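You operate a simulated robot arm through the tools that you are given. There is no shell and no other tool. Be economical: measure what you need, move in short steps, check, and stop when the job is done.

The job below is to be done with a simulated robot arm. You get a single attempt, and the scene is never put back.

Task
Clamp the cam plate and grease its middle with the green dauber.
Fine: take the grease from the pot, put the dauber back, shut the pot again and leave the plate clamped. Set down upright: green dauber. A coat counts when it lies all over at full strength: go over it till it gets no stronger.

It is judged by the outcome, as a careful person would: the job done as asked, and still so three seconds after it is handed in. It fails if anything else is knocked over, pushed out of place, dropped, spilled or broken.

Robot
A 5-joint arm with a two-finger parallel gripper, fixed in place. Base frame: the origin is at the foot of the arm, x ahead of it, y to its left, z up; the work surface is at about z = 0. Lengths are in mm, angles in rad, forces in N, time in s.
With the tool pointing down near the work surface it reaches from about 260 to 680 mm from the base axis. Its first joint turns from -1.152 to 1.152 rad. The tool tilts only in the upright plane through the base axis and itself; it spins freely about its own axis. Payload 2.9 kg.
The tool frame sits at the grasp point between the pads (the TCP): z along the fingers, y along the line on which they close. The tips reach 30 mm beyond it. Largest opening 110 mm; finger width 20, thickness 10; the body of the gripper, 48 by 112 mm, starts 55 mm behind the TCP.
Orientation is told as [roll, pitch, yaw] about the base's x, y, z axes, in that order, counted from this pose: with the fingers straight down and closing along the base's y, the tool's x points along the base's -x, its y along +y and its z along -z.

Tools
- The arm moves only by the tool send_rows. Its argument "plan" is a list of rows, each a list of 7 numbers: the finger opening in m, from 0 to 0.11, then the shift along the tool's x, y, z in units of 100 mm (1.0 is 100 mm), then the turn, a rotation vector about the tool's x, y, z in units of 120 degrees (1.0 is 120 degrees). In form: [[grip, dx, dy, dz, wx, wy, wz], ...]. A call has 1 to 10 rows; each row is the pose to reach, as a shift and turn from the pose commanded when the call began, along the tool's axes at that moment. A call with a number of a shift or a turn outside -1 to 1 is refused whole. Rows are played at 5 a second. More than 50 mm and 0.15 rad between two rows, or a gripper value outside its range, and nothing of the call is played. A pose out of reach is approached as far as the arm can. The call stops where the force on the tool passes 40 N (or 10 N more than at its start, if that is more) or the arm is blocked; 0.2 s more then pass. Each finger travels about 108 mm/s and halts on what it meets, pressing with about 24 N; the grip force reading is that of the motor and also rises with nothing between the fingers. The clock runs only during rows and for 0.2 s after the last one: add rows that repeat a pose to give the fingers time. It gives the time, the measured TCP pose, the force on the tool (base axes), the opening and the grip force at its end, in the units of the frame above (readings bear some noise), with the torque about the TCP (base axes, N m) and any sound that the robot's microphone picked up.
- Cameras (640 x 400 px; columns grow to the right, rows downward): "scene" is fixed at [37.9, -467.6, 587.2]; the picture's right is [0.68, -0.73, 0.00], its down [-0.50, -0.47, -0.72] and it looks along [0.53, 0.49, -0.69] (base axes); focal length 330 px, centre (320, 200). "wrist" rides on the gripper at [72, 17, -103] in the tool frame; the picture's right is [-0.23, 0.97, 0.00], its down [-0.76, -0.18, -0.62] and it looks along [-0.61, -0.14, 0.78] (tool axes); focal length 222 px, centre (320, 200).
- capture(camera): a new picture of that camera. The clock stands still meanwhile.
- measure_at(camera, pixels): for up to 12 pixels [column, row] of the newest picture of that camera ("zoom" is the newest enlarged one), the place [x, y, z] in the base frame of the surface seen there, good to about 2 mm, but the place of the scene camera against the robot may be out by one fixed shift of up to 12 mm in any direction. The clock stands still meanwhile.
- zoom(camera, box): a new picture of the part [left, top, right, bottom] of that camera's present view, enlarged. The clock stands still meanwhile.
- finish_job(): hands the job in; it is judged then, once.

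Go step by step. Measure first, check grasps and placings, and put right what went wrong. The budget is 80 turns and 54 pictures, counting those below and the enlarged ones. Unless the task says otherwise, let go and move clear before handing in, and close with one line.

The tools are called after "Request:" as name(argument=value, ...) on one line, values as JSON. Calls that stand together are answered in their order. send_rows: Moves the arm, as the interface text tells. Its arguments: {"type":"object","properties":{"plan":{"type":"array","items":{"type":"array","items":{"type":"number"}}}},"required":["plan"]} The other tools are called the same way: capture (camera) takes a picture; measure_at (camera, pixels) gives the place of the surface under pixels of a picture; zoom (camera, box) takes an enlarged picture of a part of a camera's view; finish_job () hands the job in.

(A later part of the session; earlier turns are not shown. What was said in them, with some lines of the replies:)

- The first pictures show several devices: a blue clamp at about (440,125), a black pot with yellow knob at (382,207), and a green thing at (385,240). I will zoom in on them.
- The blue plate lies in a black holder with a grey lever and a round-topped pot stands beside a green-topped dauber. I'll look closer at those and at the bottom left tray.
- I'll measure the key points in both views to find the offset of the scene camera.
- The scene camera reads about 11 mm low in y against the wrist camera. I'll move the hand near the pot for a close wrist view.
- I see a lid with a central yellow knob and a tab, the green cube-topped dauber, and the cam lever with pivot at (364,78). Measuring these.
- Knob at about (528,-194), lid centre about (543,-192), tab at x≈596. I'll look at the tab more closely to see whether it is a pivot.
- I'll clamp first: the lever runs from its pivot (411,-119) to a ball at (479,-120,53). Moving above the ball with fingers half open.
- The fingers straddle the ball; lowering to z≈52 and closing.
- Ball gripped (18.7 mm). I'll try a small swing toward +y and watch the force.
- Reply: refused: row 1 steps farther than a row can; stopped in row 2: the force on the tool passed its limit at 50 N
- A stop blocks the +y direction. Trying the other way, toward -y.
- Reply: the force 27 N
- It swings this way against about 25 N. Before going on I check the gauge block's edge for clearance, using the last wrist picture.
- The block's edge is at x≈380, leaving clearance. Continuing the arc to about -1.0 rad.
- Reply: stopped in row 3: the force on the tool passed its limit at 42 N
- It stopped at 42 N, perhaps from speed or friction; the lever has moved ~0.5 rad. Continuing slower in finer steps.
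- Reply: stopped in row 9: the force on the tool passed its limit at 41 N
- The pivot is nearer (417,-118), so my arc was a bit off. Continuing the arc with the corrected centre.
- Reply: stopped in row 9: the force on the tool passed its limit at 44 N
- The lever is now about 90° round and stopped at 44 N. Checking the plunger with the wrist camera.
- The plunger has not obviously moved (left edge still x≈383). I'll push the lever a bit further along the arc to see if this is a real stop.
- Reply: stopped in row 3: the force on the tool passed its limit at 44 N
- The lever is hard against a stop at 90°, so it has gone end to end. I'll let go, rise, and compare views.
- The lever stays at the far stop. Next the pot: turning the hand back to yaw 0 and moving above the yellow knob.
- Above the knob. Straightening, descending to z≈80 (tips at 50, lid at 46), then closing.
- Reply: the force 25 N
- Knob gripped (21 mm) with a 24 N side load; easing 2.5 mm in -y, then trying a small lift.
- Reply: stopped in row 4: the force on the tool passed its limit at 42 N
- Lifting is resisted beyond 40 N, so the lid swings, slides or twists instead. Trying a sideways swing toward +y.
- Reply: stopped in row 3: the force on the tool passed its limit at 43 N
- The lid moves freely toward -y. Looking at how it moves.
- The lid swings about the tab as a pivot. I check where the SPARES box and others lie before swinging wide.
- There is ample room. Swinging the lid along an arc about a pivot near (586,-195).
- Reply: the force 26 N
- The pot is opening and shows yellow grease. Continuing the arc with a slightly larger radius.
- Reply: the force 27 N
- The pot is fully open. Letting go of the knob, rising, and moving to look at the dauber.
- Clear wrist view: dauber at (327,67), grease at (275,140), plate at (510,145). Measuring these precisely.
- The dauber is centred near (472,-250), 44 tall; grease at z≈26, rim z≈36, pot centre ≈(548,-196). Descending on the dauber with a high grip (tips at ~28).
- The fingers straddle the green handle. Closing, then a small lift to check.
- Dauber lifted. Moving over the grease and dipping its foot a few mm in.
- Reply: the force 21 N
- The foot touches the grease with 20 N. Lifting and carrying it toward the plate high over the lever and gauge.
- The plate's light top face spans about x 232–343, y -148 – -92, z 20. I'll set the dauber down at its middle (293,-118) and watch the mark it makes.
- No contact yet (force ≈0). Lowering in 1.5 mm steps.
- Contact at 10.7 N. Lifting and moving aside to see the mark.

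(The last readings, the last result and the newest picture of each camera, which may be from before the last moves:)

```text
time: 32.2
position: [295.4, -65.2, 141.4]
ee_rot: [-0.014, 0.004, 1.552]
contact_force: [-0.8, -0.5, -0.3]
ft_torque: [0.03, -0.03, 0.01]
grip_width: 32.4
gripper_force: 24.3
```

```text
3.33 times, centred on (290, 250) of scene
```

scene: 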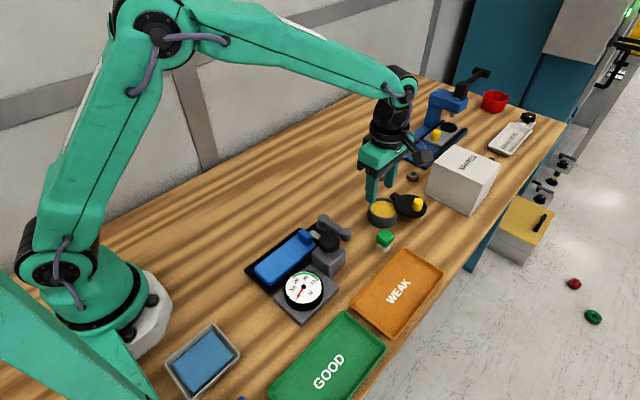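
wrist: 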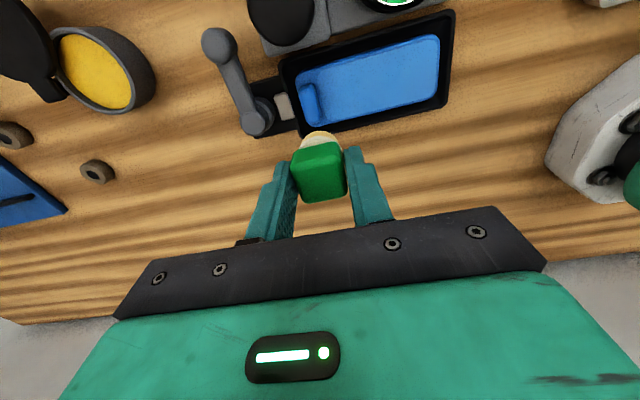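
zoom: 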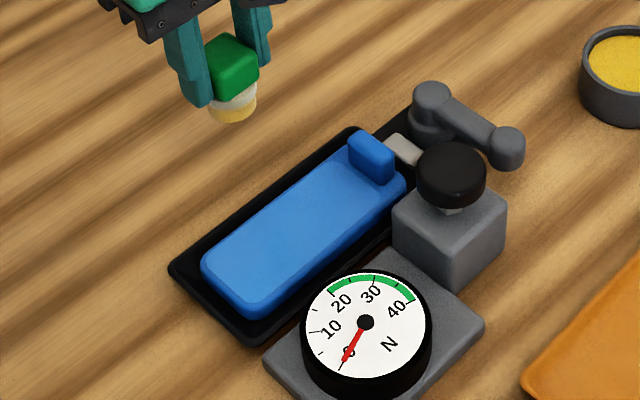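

No mark is visible yet in the scene view; checking the plate with the wrist camera for a faint one.

Request:
zoom(camera="wrist", box=[200, 0, 440, 170])

```text
2.35 times, centred on (320, 85) of wrist
```

zoom: 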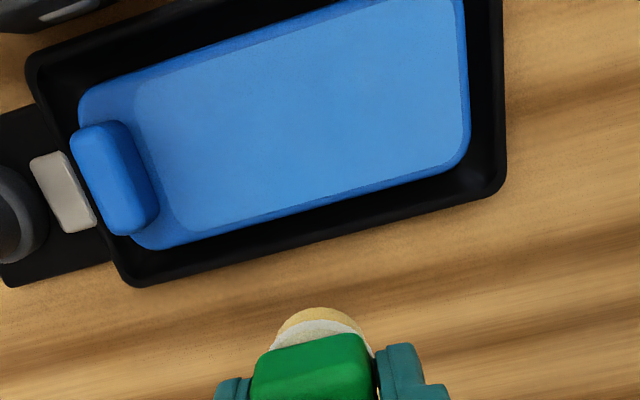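

The foot is clearly loaded (yellow) but there's no mark, so it likely needs rubbing. Pressing again at the middle and stroking along x.

Request:
send_rows(plan=[[0.015, 0.3, 0, 0.3, 0, 0, 0], [0.015, 0.5, 0, 0.6, 0, 0, 0], [0.015, 0.5, 0, 0.705, 0, 0, 0], [0.015, 0.5, 0.08, 0.705, 0, 0, 0], [0.015, 0.5, 0.16, 0.705, 0, 0, 0], [0.015, 0.5, 0.08, 0.705, 0, 0, 0], [0.015, 0.5, 0.0, 0.705, 0, 0, 0], [0.015, 0.5, -0.08, 0.705, 0, 0, 0], [0.015, 0.5, -0.16, 0.705, 0, 0, 0], [0.015, 0.5, 0, 0.705, 0, 0, 0]])

Request:
zoom(camera="scene", box=[220, 190, 360, 310])

```text
time: 34.4
position: [297.1, -116.6, 72.3]
ee_rot: [-0.019, 0.008, 1.552]
contact_force: [6.8, 0.4, 18.2]
ft_torque: [-0.03, -0.18, 0.0]
grip_width: 32.1
gripper_force: 23.6
```

```text
3.33 times, centred on (290, 250) of scene
```

zoom: 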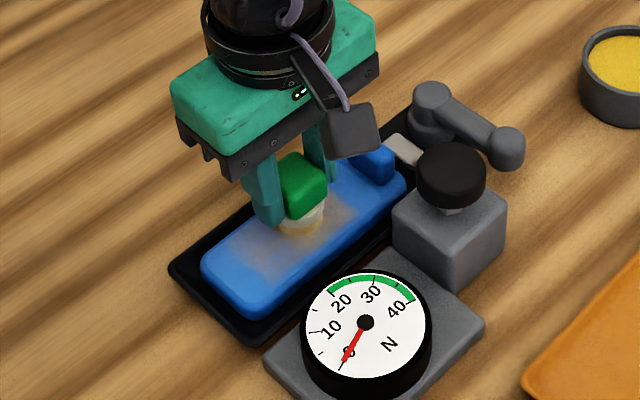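

Rubbing leaves a coat. Continuing with strokes along x at y offsets of ±12 mm.

Request:
send_rows(plan=[[0.015, 0.12, 0.0, 0, 0, 0, 0], [0.015, 0.12, 0.2, 0, 0, 0, 0], [0.015, 0.12, 0.0, 0, 0, 0, 0], [0.015, 0.12, -0.2, 0, 0, 0, 0], [0.015, 0.0, -0.2, 0, 0, 0, 0], [0.015, -0.12, -0.2, 0, 0, 0, 0], [0.015, -0.12, 0.0, 0, 0, 0, 0], [0.015, -0.12, 0.2, 0, 0, 0, 0], [0.015, 0.0, 0.2, 0, 0, 0, 0], [0.015, 0.0, 0.0, 0, 0, 0, 0]])

Request:
send_rows(plan=[[0.015, 0, 0, -0.2, 0, 0, 0], [0.015, -0.1, 0, -0.5, 0, 0, 0], [0.015, -0.5, 0, -0.7, 0, 0, 0]])

Request:
zoom(camera="wrist", box=[200, 0, 440, 170])

```text
time: 35.1
position: [279.9, -127.1, 72.4]
ee_rot: [-0.009, 0.004, 1.55]
contact_force: [0.9, 3.7, 10.1]
ft_torque: [0.06, -0.2, -0.02]
grip_width: 32.2
gripper_force: 23.8
stopped in row 3: the force on the tool passed its limit at 48 N (the readings are from after the stop); the commanded pose is now the measured one
```

```text
time: 35.9
position: [280.4, -75.8, 142.3]
ee_rot: [-0.007, 0.002, 1.548]
contact_force: [0.0, 0.3, -0.2]
ft_torque: [-0.03, 0.02, 0.0]
grip_width: 32.4
gripper_force: 24.3
```

```text
2.35 times, centred on (320, 85) of wrist
```

zoom: 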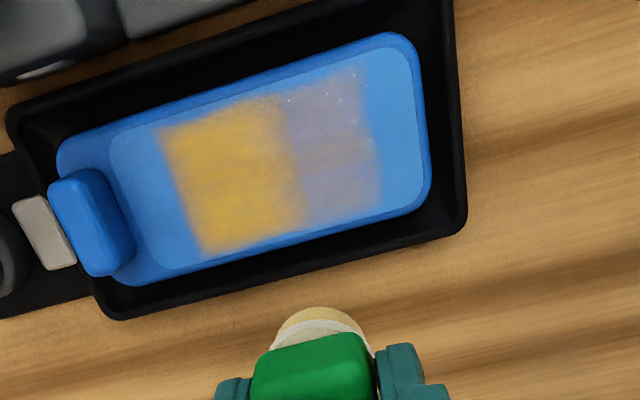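

The coat forms a middle patch: strong in the left half, weak in the right half. Measuring its extents.

Request:
measure_at(camera="zoom", pixels=[[165, 130], [205, 255], [285, 100], [305, 225], [355, 70], [382, 205], [120, 140], [165, 265], [415, 60], [430, 180], [240, 170], [320, 330]])

```text
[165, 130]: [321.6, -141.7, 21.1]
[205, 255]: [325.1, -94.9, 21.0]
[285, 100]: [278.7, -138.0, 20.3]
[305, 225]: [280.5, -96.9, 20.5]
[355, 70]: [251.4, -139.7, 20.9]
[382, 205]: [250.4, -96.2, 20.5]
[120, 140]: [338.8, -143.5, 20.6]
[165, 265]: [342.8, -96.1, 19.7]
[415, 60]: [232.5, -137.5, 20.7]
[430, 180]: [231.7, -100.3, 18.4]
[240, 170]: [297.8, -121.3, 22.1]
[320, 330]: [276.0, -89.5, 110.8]
```

The middle patch is about x 250–324, y -142 – -95. Rubbing the weak part (x 250–280) with slower strokes.

Request:
send_rows(plan=[[0.015, 0.2, 0.18, 0.3, 0, 0, 0], [0.015, 0.41, 0.18, 0.6, 0, 0, 0], [0.015, 0.41, 0.18, 0.708, 0, 0, 0], [0.015, 0.36, 0.18, 0.708, 0, 0, 0], [0.015, 0.3, 0.18, 0.708, 0, 0, 0], [0.015, 0.38, 0.18, 0.708, 0, 0, 0], [0.015, 0.46, 0.18, 0.708, 0, 0, 0], [0.015, 0.52, 0.18, 0.708, 0, 0, 0], [0.015, 0.52, 0.1, 0.708, 0, 0, 0], [0.015, 0.44, 0.1, 0.708, 0, 0, 0]])

Request:
send_rows(plan=[[0.015, -0.08, 0.0, 0, 0, 0, 0], [0.015, -0.14, 0.0, 0, 0, 0, 0], [0.015, -0.14, 0.08, 0, 0, 0, 0], [0.015, -0.14, 0.14, 0, 0, 0, 0], [0.015, -0.06, 0.14, 0, 0, 0, 0], [0.015, 0.02, 0.14, 0, 0, 0, 0], [0.015, 0.08, 0.14, 0, 0, 0, 0], [0.015, 0.08, 0.06, 0, 0, 0, 0], [0.015, 0.0, 0.0, 0, 0, 0, 0], [0.015, 0, 0, -0.2, 0, 0, 0]])

```text
time: 37.4
position: [263.2, -116.5, 71.8]
ee_rot: [-0.012, 0.006, 1.551]
contact_force: [-2.7, -0.9, 12.7]
ft_torque: [-0.07, 0.25, -0.02]
grip_width: 32.1
gripper_force: 23.7
stopped in row 7: the force on the tool passed its limit at 41 N (the readings are from after the stop); the commanded pose is now the measured one
```

```text
time: 39.1
position: [250.1, -123.7, 71.3]
ee_rot: [-0.005, 0.002, 1.551]
contact_force: [-2.9, 1.8, 13.6]
ft_torque: [-0.01, 0.25, 0.0]
grip_width: 32.2
gripper_force: 23.8
stopped in row 8: the force on the tool passed its limit at 48 N (the readings are from after the stop); the commanded pose is now the measured one
```

Force limit trips during strokes; I'll lift and look at progress.

Request:
send_rows(plan=[[0.015, 0, -0.02, -0.2, 0, 0, 0], [0.015, -0.1, -0.1, -0.5, 0, 0, 0], [0.015, -0.5, -0.3, -0.7, 0, 0, 0]])

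Request:
zoom(camera="wrist", box=[200, 0, 440, 170])

```text
time: 39.9
position: [279.6, -74.3, 141.3]
ee_rot: [-0.004, 0.001, 1.548]
contact_force: [-0.4, -0.5, 0.0]
ft_torque: [0.05, 0.02, -0.01]
grip_width: 32.3
gripper_force: 24.2
```

```text
2.35 times, centred on (320, 85) of wrist
```

zoom: 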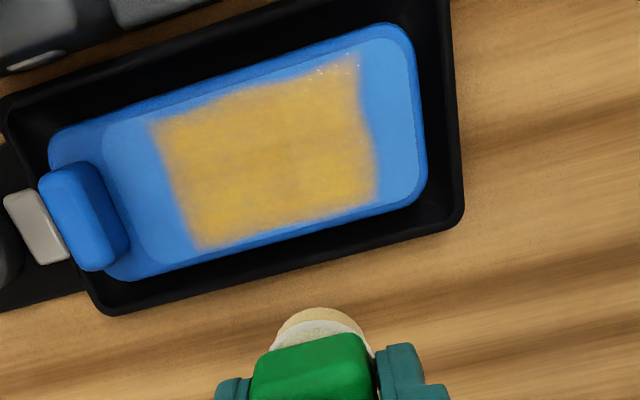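

The whole patch is now evenly yellow. To be sure it's at full strength I'll reload the dauber and go over it again; carrying it back to the pot.

Request:
send_rows(plan=[[0.015, 0, 0, -0.25, 0, 0, 0], [0.015, 0.1, -0.35, -0.25, 0, 0, 0], [0.015, 0.19, -0.68, -0.25, 0, 0, 0], [0.015, 0.28, -0.99, -0.25, 0, 0, 0]])

Request:
send_rows(plan=[[0.015, 0.12, -0.35, 0, 0, 0, 0], [0.015, 0.25, -0.68, 0, 0, 0, 0], [0.015, 0.38, -0.99, 0, 0, 0, 0]])

Request:
send_rows(plan=[[0.015, 0.25, -0.35, 0, 0, 0, 0], [0.015, 0.49, -0.71, 0, 0, 0, 0], [0.015, 0.49, -0.71, 0, 0, 0, 0]])

```text
time: 40.9
position: [379.1, -104.2, 166.6]
ee_rot: [-0.004, 0.003, 1.55]
contact_force: [-0.3, 0.3, -0.8]
ft_torque: [-0.01, -0.05, 0.01]
grip_width: 32.3
gripper_force: 24.1
```

```text
time: 41.7
position: [476.0, -146.0, 167.2]
ee_rot: [-0.004, 0.001, 1.551]
contact_force: [0.3, 0.2, -0.6]
ft_torque: [-0.02, 0.0, 0.0]
grip_width: 32.4
gripper_force: 23.9
```

```text
time: 42.5
position: [546.0, -194.8, 166.9]
ee_rot: [-0.003, 0.002, 1.549]
contact_force: [0.7, 0.7, -0.1]
ft_torque: [-0.01, -0.02, -0.02]
grip_width: 32.4
gripper_force: 23.9
```

Over the pot; dipping to the grease and back up.

Request:
send_rows(plan=[[0.015, 0, 0, 0.4, 0, 0, 0], [0.015, 0, 0, 0.75, 0, 0, 0], [0.015, 0, 0, 0.86, 0, 0, 0], [0.015, 0, 0, 0.89, 0, 0, 0], [0.015, 0, 0, 0.9, 0, 0, 0], [0.015, 0, 0, 0.9, 0, 0, 0]])

```text
time: 43.9
position: [548.0, -194.4, 80.5]
ee_rot: [-0.011, 0.003, 1.55]
contact_force: [-5.0, 2.2, 29.6]
ft_torque: [0.04, 0.48, -0.03]
grip_width: 31.9
gripper_force: 24.0
```

Dipped with 30 N. Back to the plate.

Request:
send_rows(plan=[[0.015, 0, 0, -0.02, 0, 0, 0], [0.015, 0, 0, -0.45, 0, 0, 0], [0.015, 0, 0, -0.9, 0, 0, 0], [0.015, -0.25, 0.35, -0.9, 0, 0, 0], [0.015, -0.49, 0.71, -0.9, 0, 0, 0]])

Request:
send_rows(plan=[[0.015, -0.12, 0.35, 0, 0, 0, 0], [0.015, -0.25, 0.68, 0, 0, 0, 0], [0.015, -0.38, 0.99, 0, 0, 0, 0]])

Request:
send_rows(plan=[[0.015, -0.1, 0.35, 0, 0, 0, 0], [0.015, -0.19, 0.68, 0, 0, 0, 0], [0.015, -0.28, 0.99, 0, 0, 0, 0], [0.015, -0.28, 0.99, 0.25, 0, 0, 0]])

Request:
zoom(camera="wrist", box=[200, 0, 440, 170])

```text
time: 45.1
position: [476.3, -145.4, 167.0]
ee_rot: [-0.004, 0.002, 1.549]
contact_force: [-0.3, 0.6, 0.3]
ft_torque: [-0.06, 0.01, 0.03]
grip_width: 32.4
gripper_force: 24.2
```

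```text
time: 45.9
position: [378.9, -103.6, 166.3]
ee_rot: [-0.005, 0.003, 1.55]
contact_force: [1.0, 0.7, 0.2]
ft_torque: [0.03, 0.05, 0.04]
grip_width: 32.6
gripper_force: 23.8
```

```text
time: 46.9
position: [280.2, -74.5, 142.2]
ee_rot: [-0.005, 0.002, 1.55]
contact_force: [-1.4, 0.6, -0.1]
ft_torque: [0.0, 0.04, -0.01]
grip_width: 32.2
gripper_force: 23.7
```

```text
2.35 times, centred on (320, 85) of wrist
```

zoom: 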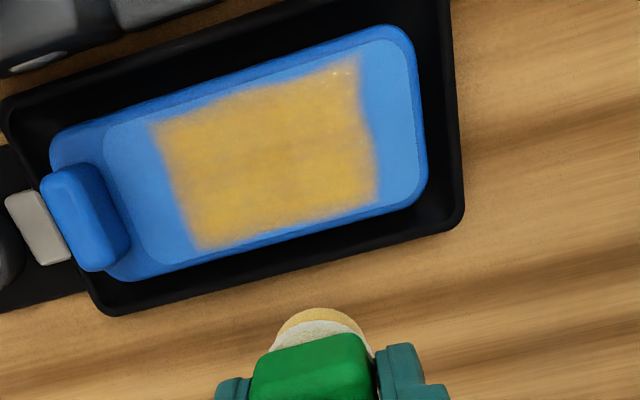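

Reloaded. Going over the whole patch with slow strokes along x in three lanes.

Request:
send_rows(plan=[[0.015, 0.2, -0.3, 0.3, 0, 0, 0], [0.015, 0.31, -0.32, 0.6, 0, 0, 0], [0.015, 0.31, -0.32, 0.698, 0, 0, 0], [0.015, 0.31, -0.23, 0.698, 0, 0, 0], [0.015, 0.31, -0.14, 0.698, 0, 0, 0], [0.015, 0.31, -0.05, 0.698, 0, 0, 0], [0.015, 0.31, 0.04, 0.698, 0, 0, 0], [0.015, 0.31, 0.13, 0.698, 0, 0, 0], [0.015, 0.37, 0.18, 0.698, 0, 0, 0], [0.015, 0.43, 0.18, 0.698, 0, 0, 0]])

Request:
send_rows(plan=[[0.015, 0.0, -0.09, 0, 0, 0, 0], [0.015, 0.0, -0.18, 0, 0, 0, 0], [0.015, 0.0, -0.27, 0, 0, 0, 0], [0.015, 0.0, -0.36, 0, 0, 0, 0], [0.015, 0.0, -0.45, 0, 0, 0, 0], [0.015, 0.06, -0.5, 0, 0, 0, 0], [0.015, 0.12, -0.45, 0, 0, 0, 0], [0.015, 0.12, -0.36, 0, 0, 0, 0], [0.015, 0.12, -0.27, 0, 0, 0, 0], [0.015, 0.12, -0.18, 0, 0, 0, 0]])

```text
time: 49.1
position: [260.7, -117.4, 71.8]
ee_rot: [-0.004, 0.001, 1.551]
contact_force: [-1.5, 5.1, 17.4]
ft_torque: [0.14, 0.12, 0.0]
grip_width: 32.4
gripper_force: 23.7
```

```text
time: 51.3
position: [278.7, -128.1, 71.7]
ee_rot: [-0.005, 0.003, 1.549]
contact_force: [4.7, -0.6, 12.2]
ft_torque: [-0.03, -0.2, -0.02]
grip_width: 32.0
gripper_force: 24.4
```

Both calls ran fully with 12–17 N. Finishing the last lane, then lifting to compare.

Request:
send_rows(plan=[[0.015, 0.0, 0.09, 0, 0, 0, 0], [0.015, 0.0, 0.17, 0, 0, 0, 0], [0.015, -0.08, 0.17, 0, 0, 0, 0], [0.015, -0.16, 0.17, 0, 0, 0, 0], [0.015, -0.24, 0.17, 0, 0, 0, 0], [0.015, -0.24, 0.08, 0, 0, 0, 0], [0.015, -0.16, 0.0, 0, 0, 0, 0], [0.015, -0.12, 0.0, -0.2, 0, 0, 0], [0.015, -0.3, 0.0, -0.5, 0, 0, 0], [0.015, -0.53, 0.0, -0.7, 0, 0, 0]])

Request:
zoom(camera="wrist", box=[200, 0, 440, 170])

```text
time: 53.5
position: [279.1, -76.8, 140.8]
ee_rot: [-0.005, 0.002, 1.547]
contact_force: [0.2, -1.1, -0.4]
ft_torque: [0.01, 0.0, 0.02]
grip_width: 32.4
gripper_force: 23.9
```

```text
2.35 times, centred on (320, 85) of wrist
```

zoom: 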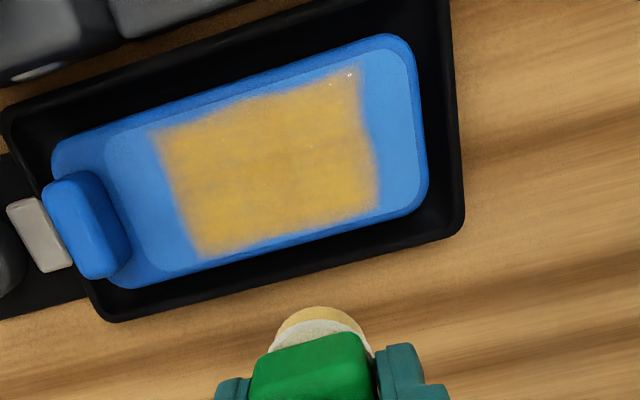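

Practically the same, slightly more even. One more full pass to confirm it no longer strengthens.

Request:
send_rows(plan=[[0.015, 0.2, -0.3, 0.3, 0, 0, 0], [0.015, 0.31, -0.33, 0.6, 0, 0, 0], [0.015, 0.31, -0.33, 0.69, 0, 0, 0], [0.015, 0.31, -0.24, 0.69, 0, 0, 0], [0.015, 0.31, -0.15, 0.69, 0, 0, 0], [0.015, 0.31, -0.06, 0.69, 0, 0, 0], [0.015, 0.31, 0.03, 0.69, 0, 0, 0], [0.015, 0.31, 0.12, 0.69, 0, 0, 0], [0.015, 0.37, 0.17, 0.69, 0, 0, 0], [0.015, 0.43, 0.17, 0.69, 0, 0, 0]])

Request:
send_rows(plan=[[0.015, 0.0, -0.09, 0, 0, 0, 0], [0.015, 0.0, -0.18, 0, 0, 0, 0], [0.015, 0.0, -0.27, 0, 0, 0, 0], [0.015, 0.0, -0.36, 0, 0, 0, 0], [0.015, 0.0, -0.45, 0, 0, 0, 0], [0.015, 0.06, -0.5, 0, 0, 0, 0], [0.015, 0.12, -0.45, 0, 0, 0, 0], [0.015, 0.12, -0.36, 0, 0, 0, 0], [0.015, 0.12, -0.27, 0, 0, 0, 0], [0.015, 0.12, -0.18, 0, 0, 0, 0]])

Request:
send_rows(plan=[[0.015, 0.0, 0.09, 0, 0, 0, 0], [0.015, 0.0, 0.17, 0, 0, 0, 0], [0.015, -0.08, 0.17, 0, 0, 0, 0], [0.015, -0.16, 0.17, 0, 0, 0, 0], [0.015, -0.24, 0.17, 0, 0, 0, 0], [0.015, -0.24, 0.08, 0, 0, 0, 0], [0.015, -0.16, 0.0, 0, 0, 0, 0], [0.015, -0.12, 0.0, -0.2, 0, 0, 0], [0.015, -0.3, 0.0, -0.5, 0, 0, 0], [0.015, -0.53, 0.0, -0.7, 0, 0, 0]])

Request:
zoom(camera="wrist", box=[200, 0, 440, 170])

```text
time: 55.7
position: [261.1, -120.0, 73.1]
ee_rot: [-0.005, 0.001, 1.549]
contact_force: [0.0, -0.2, -0.1]
ft_torque: [0.0, -0.03, -0.05]
grip_width: 32.3
gripper_force: 24.3
```

```text
time: 57.9
position: [279.2, -131.5, 71.4]
ee_rot: [-0.005, 0.002, 1.55]
contact_force: [-0.3, 0.5, 0.4]
ft_torque: [0.02, -0.01, 0.0]
grip_width: 32.4
gripper_force: 24.0
```

```text
time: 60.1
position: [279.7, -78.3, 141.9]
ee_rot: [-0.003, -0.001, 1.551]
contact_force: [0.2, 0.0, -0.5]
ft_torque: [0.0, 0.02, 0.0]
grip_width: 32.1
gripper_force: 23.9
```

```text
2.35 times, centred on (320, 85) of wrist
```

zoom: 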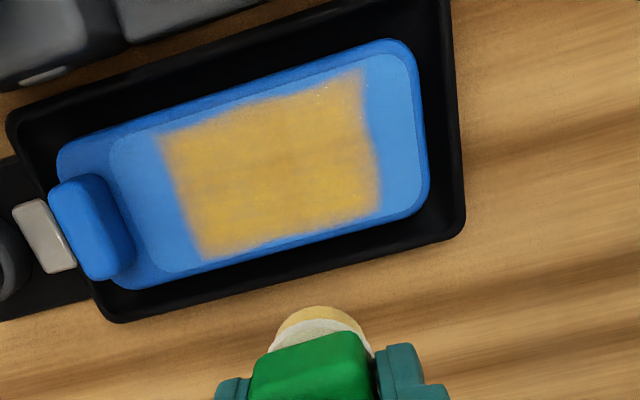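

That pass didn't touch (force ≈0), so I repeat it about 1.5–2 mm lower.

Request:
send_rows(plan=[[0.015, 0.2, -0.3, 0.3, 0, 0, 0], [0.015, 0.28, -0.33, 0.6, 0, 0, 0], [0.015, 0.28, -0.33, 0.713, 0, 0, 0], [0.015, 0.28, -0.24, 0.713, 0, 0, 0], [0.015, 0.28, -0.15, 0.713, 0, 0, 0], [0.015, 0.28, -0.06, 0.713, 0, 0, 0], [0.015, 0.28, 0.03, 0.713, 0, 0, 0], [0.015, 0.28, 0.12, 0.713, 0, 0, 0], [0.015, 0.34, 0.17, 0.713, 0, 0, 0], [0.015, 0.4, 0.17, 0.713, 0, 0, 0]])

Request:
send_rows(plan=[[0.015, 0.0, -0.09, 0, 0, 0, 0], [0.015, 0.0, -0.18, 0, 0, 0, 0], [0.015, 0.0, -0.27, 0, 0, 0, 0], [0.015, 0.0, -0.36, 0, 0, 0, 0], [0.015, 0.0, -0.45, 0, 0, 0, 0], [0.015, 0.06, -0.5, 0, 0, 0, 0], [0.015, 0.12, -0.45, 0, 0, 0, 0], [0.015, 0.12, -0.36, 0, 0, 0, 0], [0.015, 0.12, -0.27, 0, 0, 0, 0], [0.015, 0.12, -0.18, 0, 0, 0, 0]])

Request:
send_rows(plan=[[0.015, 0.0, 0.09, 0, 0, 0, 0], [0.015, 0.0, 0.17, 0, 0, 0, 0], [0.015, -0.08, 0.17, 0, 0, 0, 0], [0.015, -0.16, 0.17, 0, 0, 0, 0], [0.015, -0.24, 0.17, 0, 0, 0, 0], [0.015, -0.24, 0.08, 0, 0, 0, 0], [0.015, -0.16, 0.0, 0, 0, 0, 0]])

Request:
send_rows(plan=[[0.015, 0.04, 0.0, -0.2, 0, 0, 0], [0.015, -0.14, 0.0, -0.5, 0, 0, 0], [0.015, -0.37, 0.0, -0.7, 0, 0, 0]])

Request:
zoom(camera="wrist", box=[200, 0, 440, 170])

```text
time: 62.4
position: [262.6, -117.5, 72.2]
ee_rot: [-0.005, 0.0, 1.55]
contact_force: [-3.5, 0.8, 11.4]
ft_torque: [-0.06, 0.18, -0.03]
grip_width: 32.2
gripper_force: 23.9
stopped in row 10: the force on the tool passed its limit at 41 N (the readings are from after the stop); the commanded pose is now the measured one
```

```text
time: 64.6
position: [281.2, -130.5, 71.1]
ee_rot: [-0.008, 0.004, 1.55]
contact_force: [6.5, 0.5, 21.9]
ft_torque: [-0.02, -0.33, 0.02]
grip_width: 31.7
gripper_force: 23.6
```

```text
time: 66.0
position: [267.7, -104.2, 71.0]
ee_rot: [0.002, -0.001, 1.551]
contact_force: [-1.1, 0.4, 10.8]
ft_torque: [0.11, 0.04, -0.04]
grip_width: 32.1
gripper_force: 24.3
stopped in row 6: the force on the tool passed its limit at 41 N (the readings are from after the stop); the commanded pose is now the measured one
```

```text
time: 66.8
position: [268.3, -65.9, 139.7]
ee_rot: [0.001, -0.002, 1.55]
contact_force: [0.7, 0.4, -0.7]
ft_torque: [0.0, -0.03, 0.0]
grip_width: 32.4
gripper_force: 24.5
```

```text
2.35 times, centred on (320, 85) of wrist
```

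zoom: 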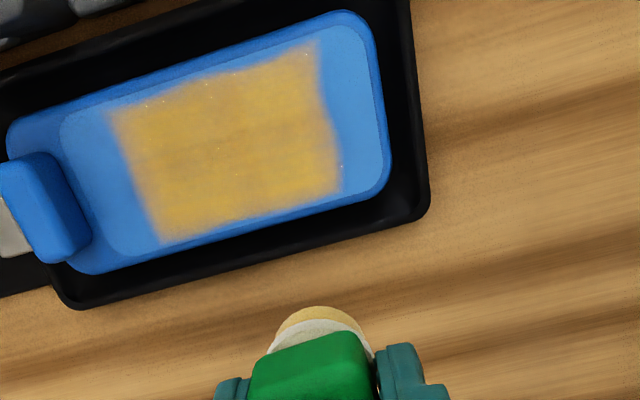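

The coat is unchanged after a full loaded pass, so it's at full strength. Carrying the dauber back high over the gauge.

Request:
send_rows(plan=[[0.015, 0, 0, -0.3, 0, 0, 0], [0.015, 0.06, -0.35, -0.3, 0, 0, 0], [0.015, 0.12, -0.68, -0.3, 0, 0, 0], [0.015, 0.18, -0.99, -0.3, 0, 0, 0]])

Request:
send_rows(plan=[[0.015, 0.2, -0.33, 0, 0, 0, 0], [0.015, 0.4, -0.66, 0, 0, 0, 0], [0.015, 0.6, -0.98, 0, 0, 0, 0], [0.015, 0.9, -0.98, 0, 0, 0, 0], [0.015, 0.9, -0.98, 0, 0, 0, 0]])

```text
time: 67.8
position: [366.6, -87.9, 169.7]
ee_rot: [0.002, -0.001, 1.55]
contact_force: [0.3, 0.2, -0.1]
ft_torque: [-0.01, 0.01, 0.01]
grip_width: 32.3
gripper_force: 24.0
```

```text
time: 69.0
position: [463.2, -180.4, 170.1]
ee_rot: [0.004, -0.002, 1.55]
contact_force: [-0.8, 0.2, -0.9]
ft_torque: [0.0, 0.0, 0.01]
grip_width: 32.4
gripper_force: 24.5
```

Now over to the dauber's original spot and down to just above the bench.

Request:
send_rows(plan=[[0.015, 0.35, -0.05, 0, 0, 0, 0], [0.015, 0.688, -0.107, 0.1, 0, 0, 0], [0.015, 0.688, -0.107, 0.5, 0, 0, 0], [0.015, 0.688, -0.107, 0.9, 0, 0, 0], [0.015, 0.688, -0.107, 1.0, 0, 0, 0]])

Request:
send_rows(plan=[[0.015, 0, 0, 0.08, 0, 0, 0], [0.015, 0, 0, 0.11, 0, 0, 0], [0.015, 0, 0, 0.13, 0, 0, 0], [0.015, 0, 0, 0.13, 0, 0, 0]])

```text
time: 70.2
position: [471.5, -247.9, 69.5]
ee_rot: [0.004, -0.003, 1.552]
contact_force: [-0.4, -0.5, -0.5]
ft_torque: [0.0, 0.0, 0.02]
grip_width: 32.4
gripper_force: 24.3
```

```text
time: 71.2
position: [473.0, -248.8, 57.4]
ee_rot: [0.002, -0.003, 1.55]
contact_force: [-1.0, 0.0, 0.3]
ft_torque: [0.01, -0.01, 0.02]
grip_width: 32.4
gripper_force: 23.9
```

No contact yet; lowering 1 mm at a time.

Request:
send_rows(plan=[[0.015, 0, 0, 0.01, 0, 0, 0], [0.015, 0, 0, 0.02, 0, 0, 0], [0.015, 0, 0, 0.03, 0, 0, 0], [0.015, 0, 0, 0.03, 0, 0, 0]])

```text
time: 72.2
position: [471.0, -249.9, 53.4]
ee_rot: [0.003, -0.003, 1.549]
contact_force: [0.0, 0.6, -0.1]
ft_torque: [0.01, -0.02, 0.02]
grip_width: 32.5
gripper_force: 24.0
```

Request:
send_rows(plan=[[0.015, 0, 0, 0.01, 0, 0, 0], [0.015, 0, 0, 0.02, 0, 0, 0], [0.015, 0, 0, 0.02, 0, 0, 0]])

Request:
zoom(camera="scene", box=[330, 170, 440, 270])

```text
time: 73.0
position: [472.3, -250.0, 52.2]
ee_rot: [0.004, -0.003, 1.55]
contact_force: [-0.2, 0.0, -0.3]
ft_torque: [-0.03, 0.01, 0.03]
grip_width: 32.2
gripper_force: 24.2
```

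```text
4.00 times, centred on (385, 220) of scene
```

zoom: 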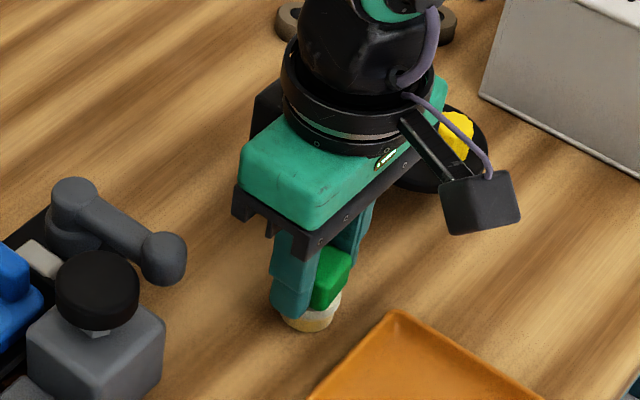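

Very nearly down; lowering further until contact.

Request:
send_rows(plan=[[0.015, 0, 0, 0.01, 0, 0, 0], [0.015, 0, 0, 0.015, 0, 0, 0], [0.015, 0, 0, 0.015, 0, 0, 0]])

```text
time: 73.8
position: [471.9, -249.4, 51.1]
ee_rot: [0.004, -0.003, 1.55]
contact_force: [-0.2, -0.5, 1.7]
ft_torque: [0.01, 0.01, 0.03]
grip_width: 32.2
gripper_force: 23.9
```

Touching the bench (1.7 N). Releasing and rising straight up.

Request:
send_rows(plan=[[0.036, 0, 0, 0, 0, 0, 0], [0.044, 0, 0, 0, 0, 0, 0], [0.05, 0, 0, 0, 0, 0, 0], [0.05, 0, 0, -0.25, 0, 0, 0], [0.05, 0, 0, -0.6, 0, 0, 0], [0.05, 0, 0, -0.95, 0, 0, 0]])

Request:
zoom(camera="scene", box=[330, 160, 440, 270])

```text
time: 75.2
position: [472.3, -248.4, 146.2]
ee_rot: [0.004, -0.002, 1.551]
contact_force: [-0.4, 0.4, -0.2]
ft_torque: [0.0, -0.01, 0.01]
grip_width: 49.8
gripper_force: 0.0
```

```text
3.64 times, centred on (385, 215) of scene
```

zoom: 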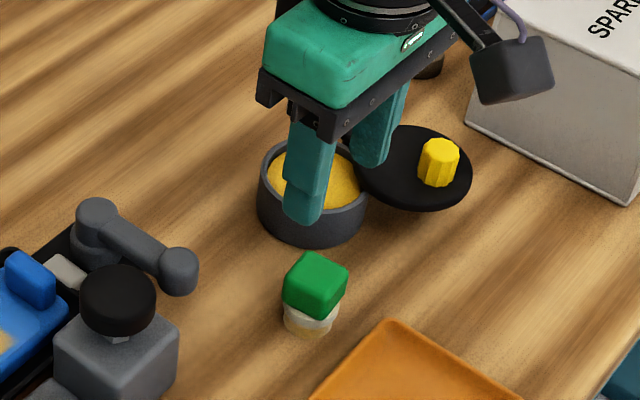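

The dauber stands upright in its place. Moving to the lid knob at about (588,-258).

Request:
send_rows(plan=[[0.05, 0.02, -0.33, 0, 0, 0, 0], [0.05, 0.04, -0.66, 0, 0, 0, 0], [0.05, 0.07, -0.98, 0, 0, 0, 0]])

Request:
send_rows(plan=[[0.05, 0.01, -0.177, 0.1, 0, 0, 0], [0.05, 0.02, -0.177, 0.4, 0, 0, 0], [0.05, 0.02, -0.177, 0.65, 0, 0, 0], [0.03, 0.02, -0.177, 0.65, 0, 0, 0], [0.0, 0.02, -0.177, 0.65, 0, 0, 0], [0.0, 0.02, -0.177, 0.65, 0, 0, 0]])

Request:
zoom(camera="scene", box=[340, 150, 450, 260])

```text
time: 76.0
position: [569.8, -257.3, 146.0]
ee_rot: [0.004, -0.002, 1.55]
contact_force: [-0.8, 0.9, 0.7]
ft_torque: [-0.02, -0.02, 0.03]
grip_width: 50.1
gripper_force: 0.1
```

```text
time: 77.4
position: [586.3, -260.4, 81.8]
ee_rot: [0.003, -0.001, 1.55]
contact_force: [0.7, -1.0, -3.0]
ft_torque: [-0.25, -0.55, -0.04]
grip_width: 21.1
gripper_force: 44.9
```

```text
3.64 times, centred on (395, 205) of scene
```

zoom: 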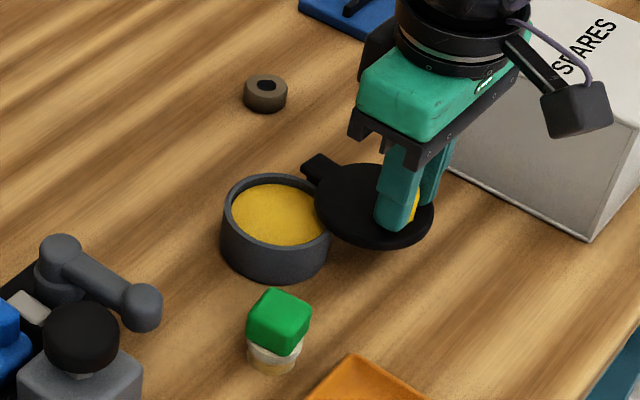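

Knob gripped (21 mm). From the three knob positions the pivot is at about (593,-194.5), radius 64.6; swinging the lid back along that arc.

Request:
send_rows(plan=[[0.0, -0.022, 0.061, 0, 0, 0, 0.05], [0.0, -0.037, 0.13, 0, 0, 0, 0.1025], [0.0, -0.061, 0.197, 0, 0, 0, 0.155], [0.0, -0.092, 0.261, 0, 0, 0, 0.2075], [0.0, -0.128, 0.322, 0, 0, 0, 0.26], [0.0, -0.172, 0.378, 0, 0, 0, 0.3125], [0.0, -0.222, 0.429, 0, 0, 0, 0.365], [0.0, -0.277, 0.473, 0, 0, 0, 0.4175], [0.0, -0.336, 0.512, 0, 0, 0, 0.47], [0.0, -0.4, 0.544, 0, 0, 0, 0.5225]])

```text
time: 79.6
position: [533.4, -218.8, 81.8]
ee_rot: [0.004, 0.004, 0.451]
contact_force: [-24.2, -9.1, 16.8]
ft_torque: [-0.58, 0.07, 0.05]
grip_width: 21.2
gripper_force: 44.6
```

Most of the way. Finishing the last 0.4 rad to the closed stop.

Request:
send_rows(plan=[[0.0, 0.001, 0.066, 0, 0, 0, 0.046], [0.0, -0.013, 0.129, 0, 0, 0, 0.098], [0.0, -0.031, 0.186, 0, 0, 0, 0.146], [0.0, -0.048, 0.228, 0, 0, 0, 0.189], [0.0, -0.06, 0.252, 0, 0, 0, 0.218], [0.0, -0.068, 0.268, 0, 0, 0, 0.218], [0.0, -0.076, 0.285, 0, 0, 0, 0.218]])

Request:
zoom(camera="scene", box=[340, 150, 450, 260])

```text
time: 81.2
position: [528.3, -195.6, 80.6]
ee_rot: [-0.004, -0.005, -0.011]
contact_force: [1.2, -6.4, 0.3]
ft_torque: [0.32, 0.21, 0.2]
grip_width: 21.2
gripper_force: 45.1
stopped in row 7: the force on the tool passed its limit at 43 N (the readings are from after the stop); the commanded pose is now the measured one
```

```text
3.64 times, centred on (395, 205) of scene
```

zoom: 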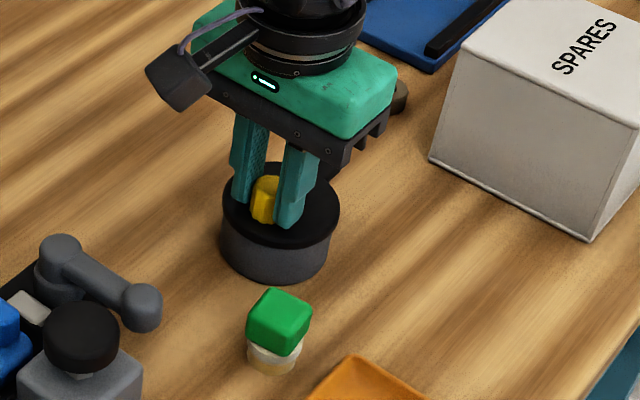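

The lid is back against its closed stop. Releasing and rising clear.

Request:
send_rows(plan=[[0.035, 0, 0, 0, 0, 0, 0], [0.05, 0, 0, 0, 0, 0, 0], [0.05, 0, 0, -0.3, 0, 0, 0], [0.05, 0, 0, -0.65, 0, 0, 0], [0.05, 0.2, 0.3, -0.95, 0, 0, 0]])

Request:
zoom(camera="scene", box=[230, 150, 430, 300])

Request:
capture(camera="wrist")

```text
time: 82.4
position: [509.1, -163.2, 175.4]
ee_rot: [-0.001, -0.003, -0.013]
contact_force: [-0.2, -0.1, -0.5]
ft_torque: [0.02, -0.02, -0.01]
grip_width: 49.9
gripper_force: 0.1
```

```text
2.67 times, centred on (330, 225) of scene
```

zoom: 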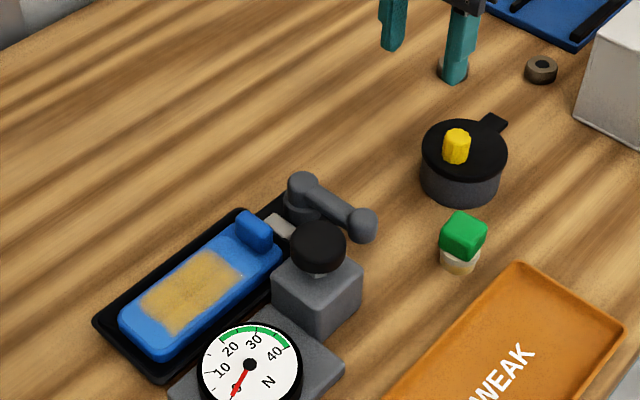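

```text
3 pictures are left
```

wrist: 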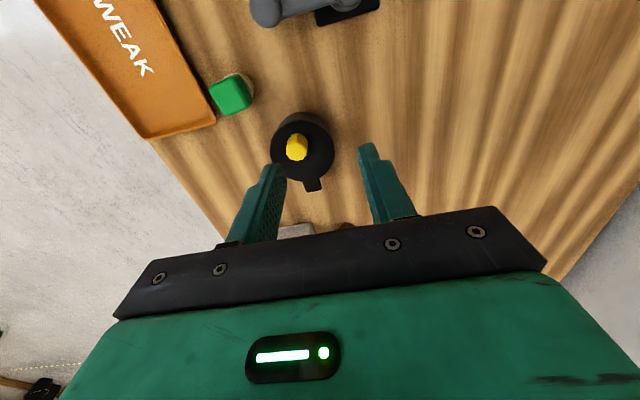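

The pot is shut with its tab in the original place. The dauber stands upright, the lever is still at the clamp stop, and the coat lies evenly over the middle, so I'm handing in.

Request:
finish_job()

```text
The job is handed in.
```

The plate is greased all over its middle and the clamp lever is at its far stop. I never saw the clamp plunger itself move, but the plate stayed put under rubbing. The pot is shut again and the green dauber stands upright back in its place.
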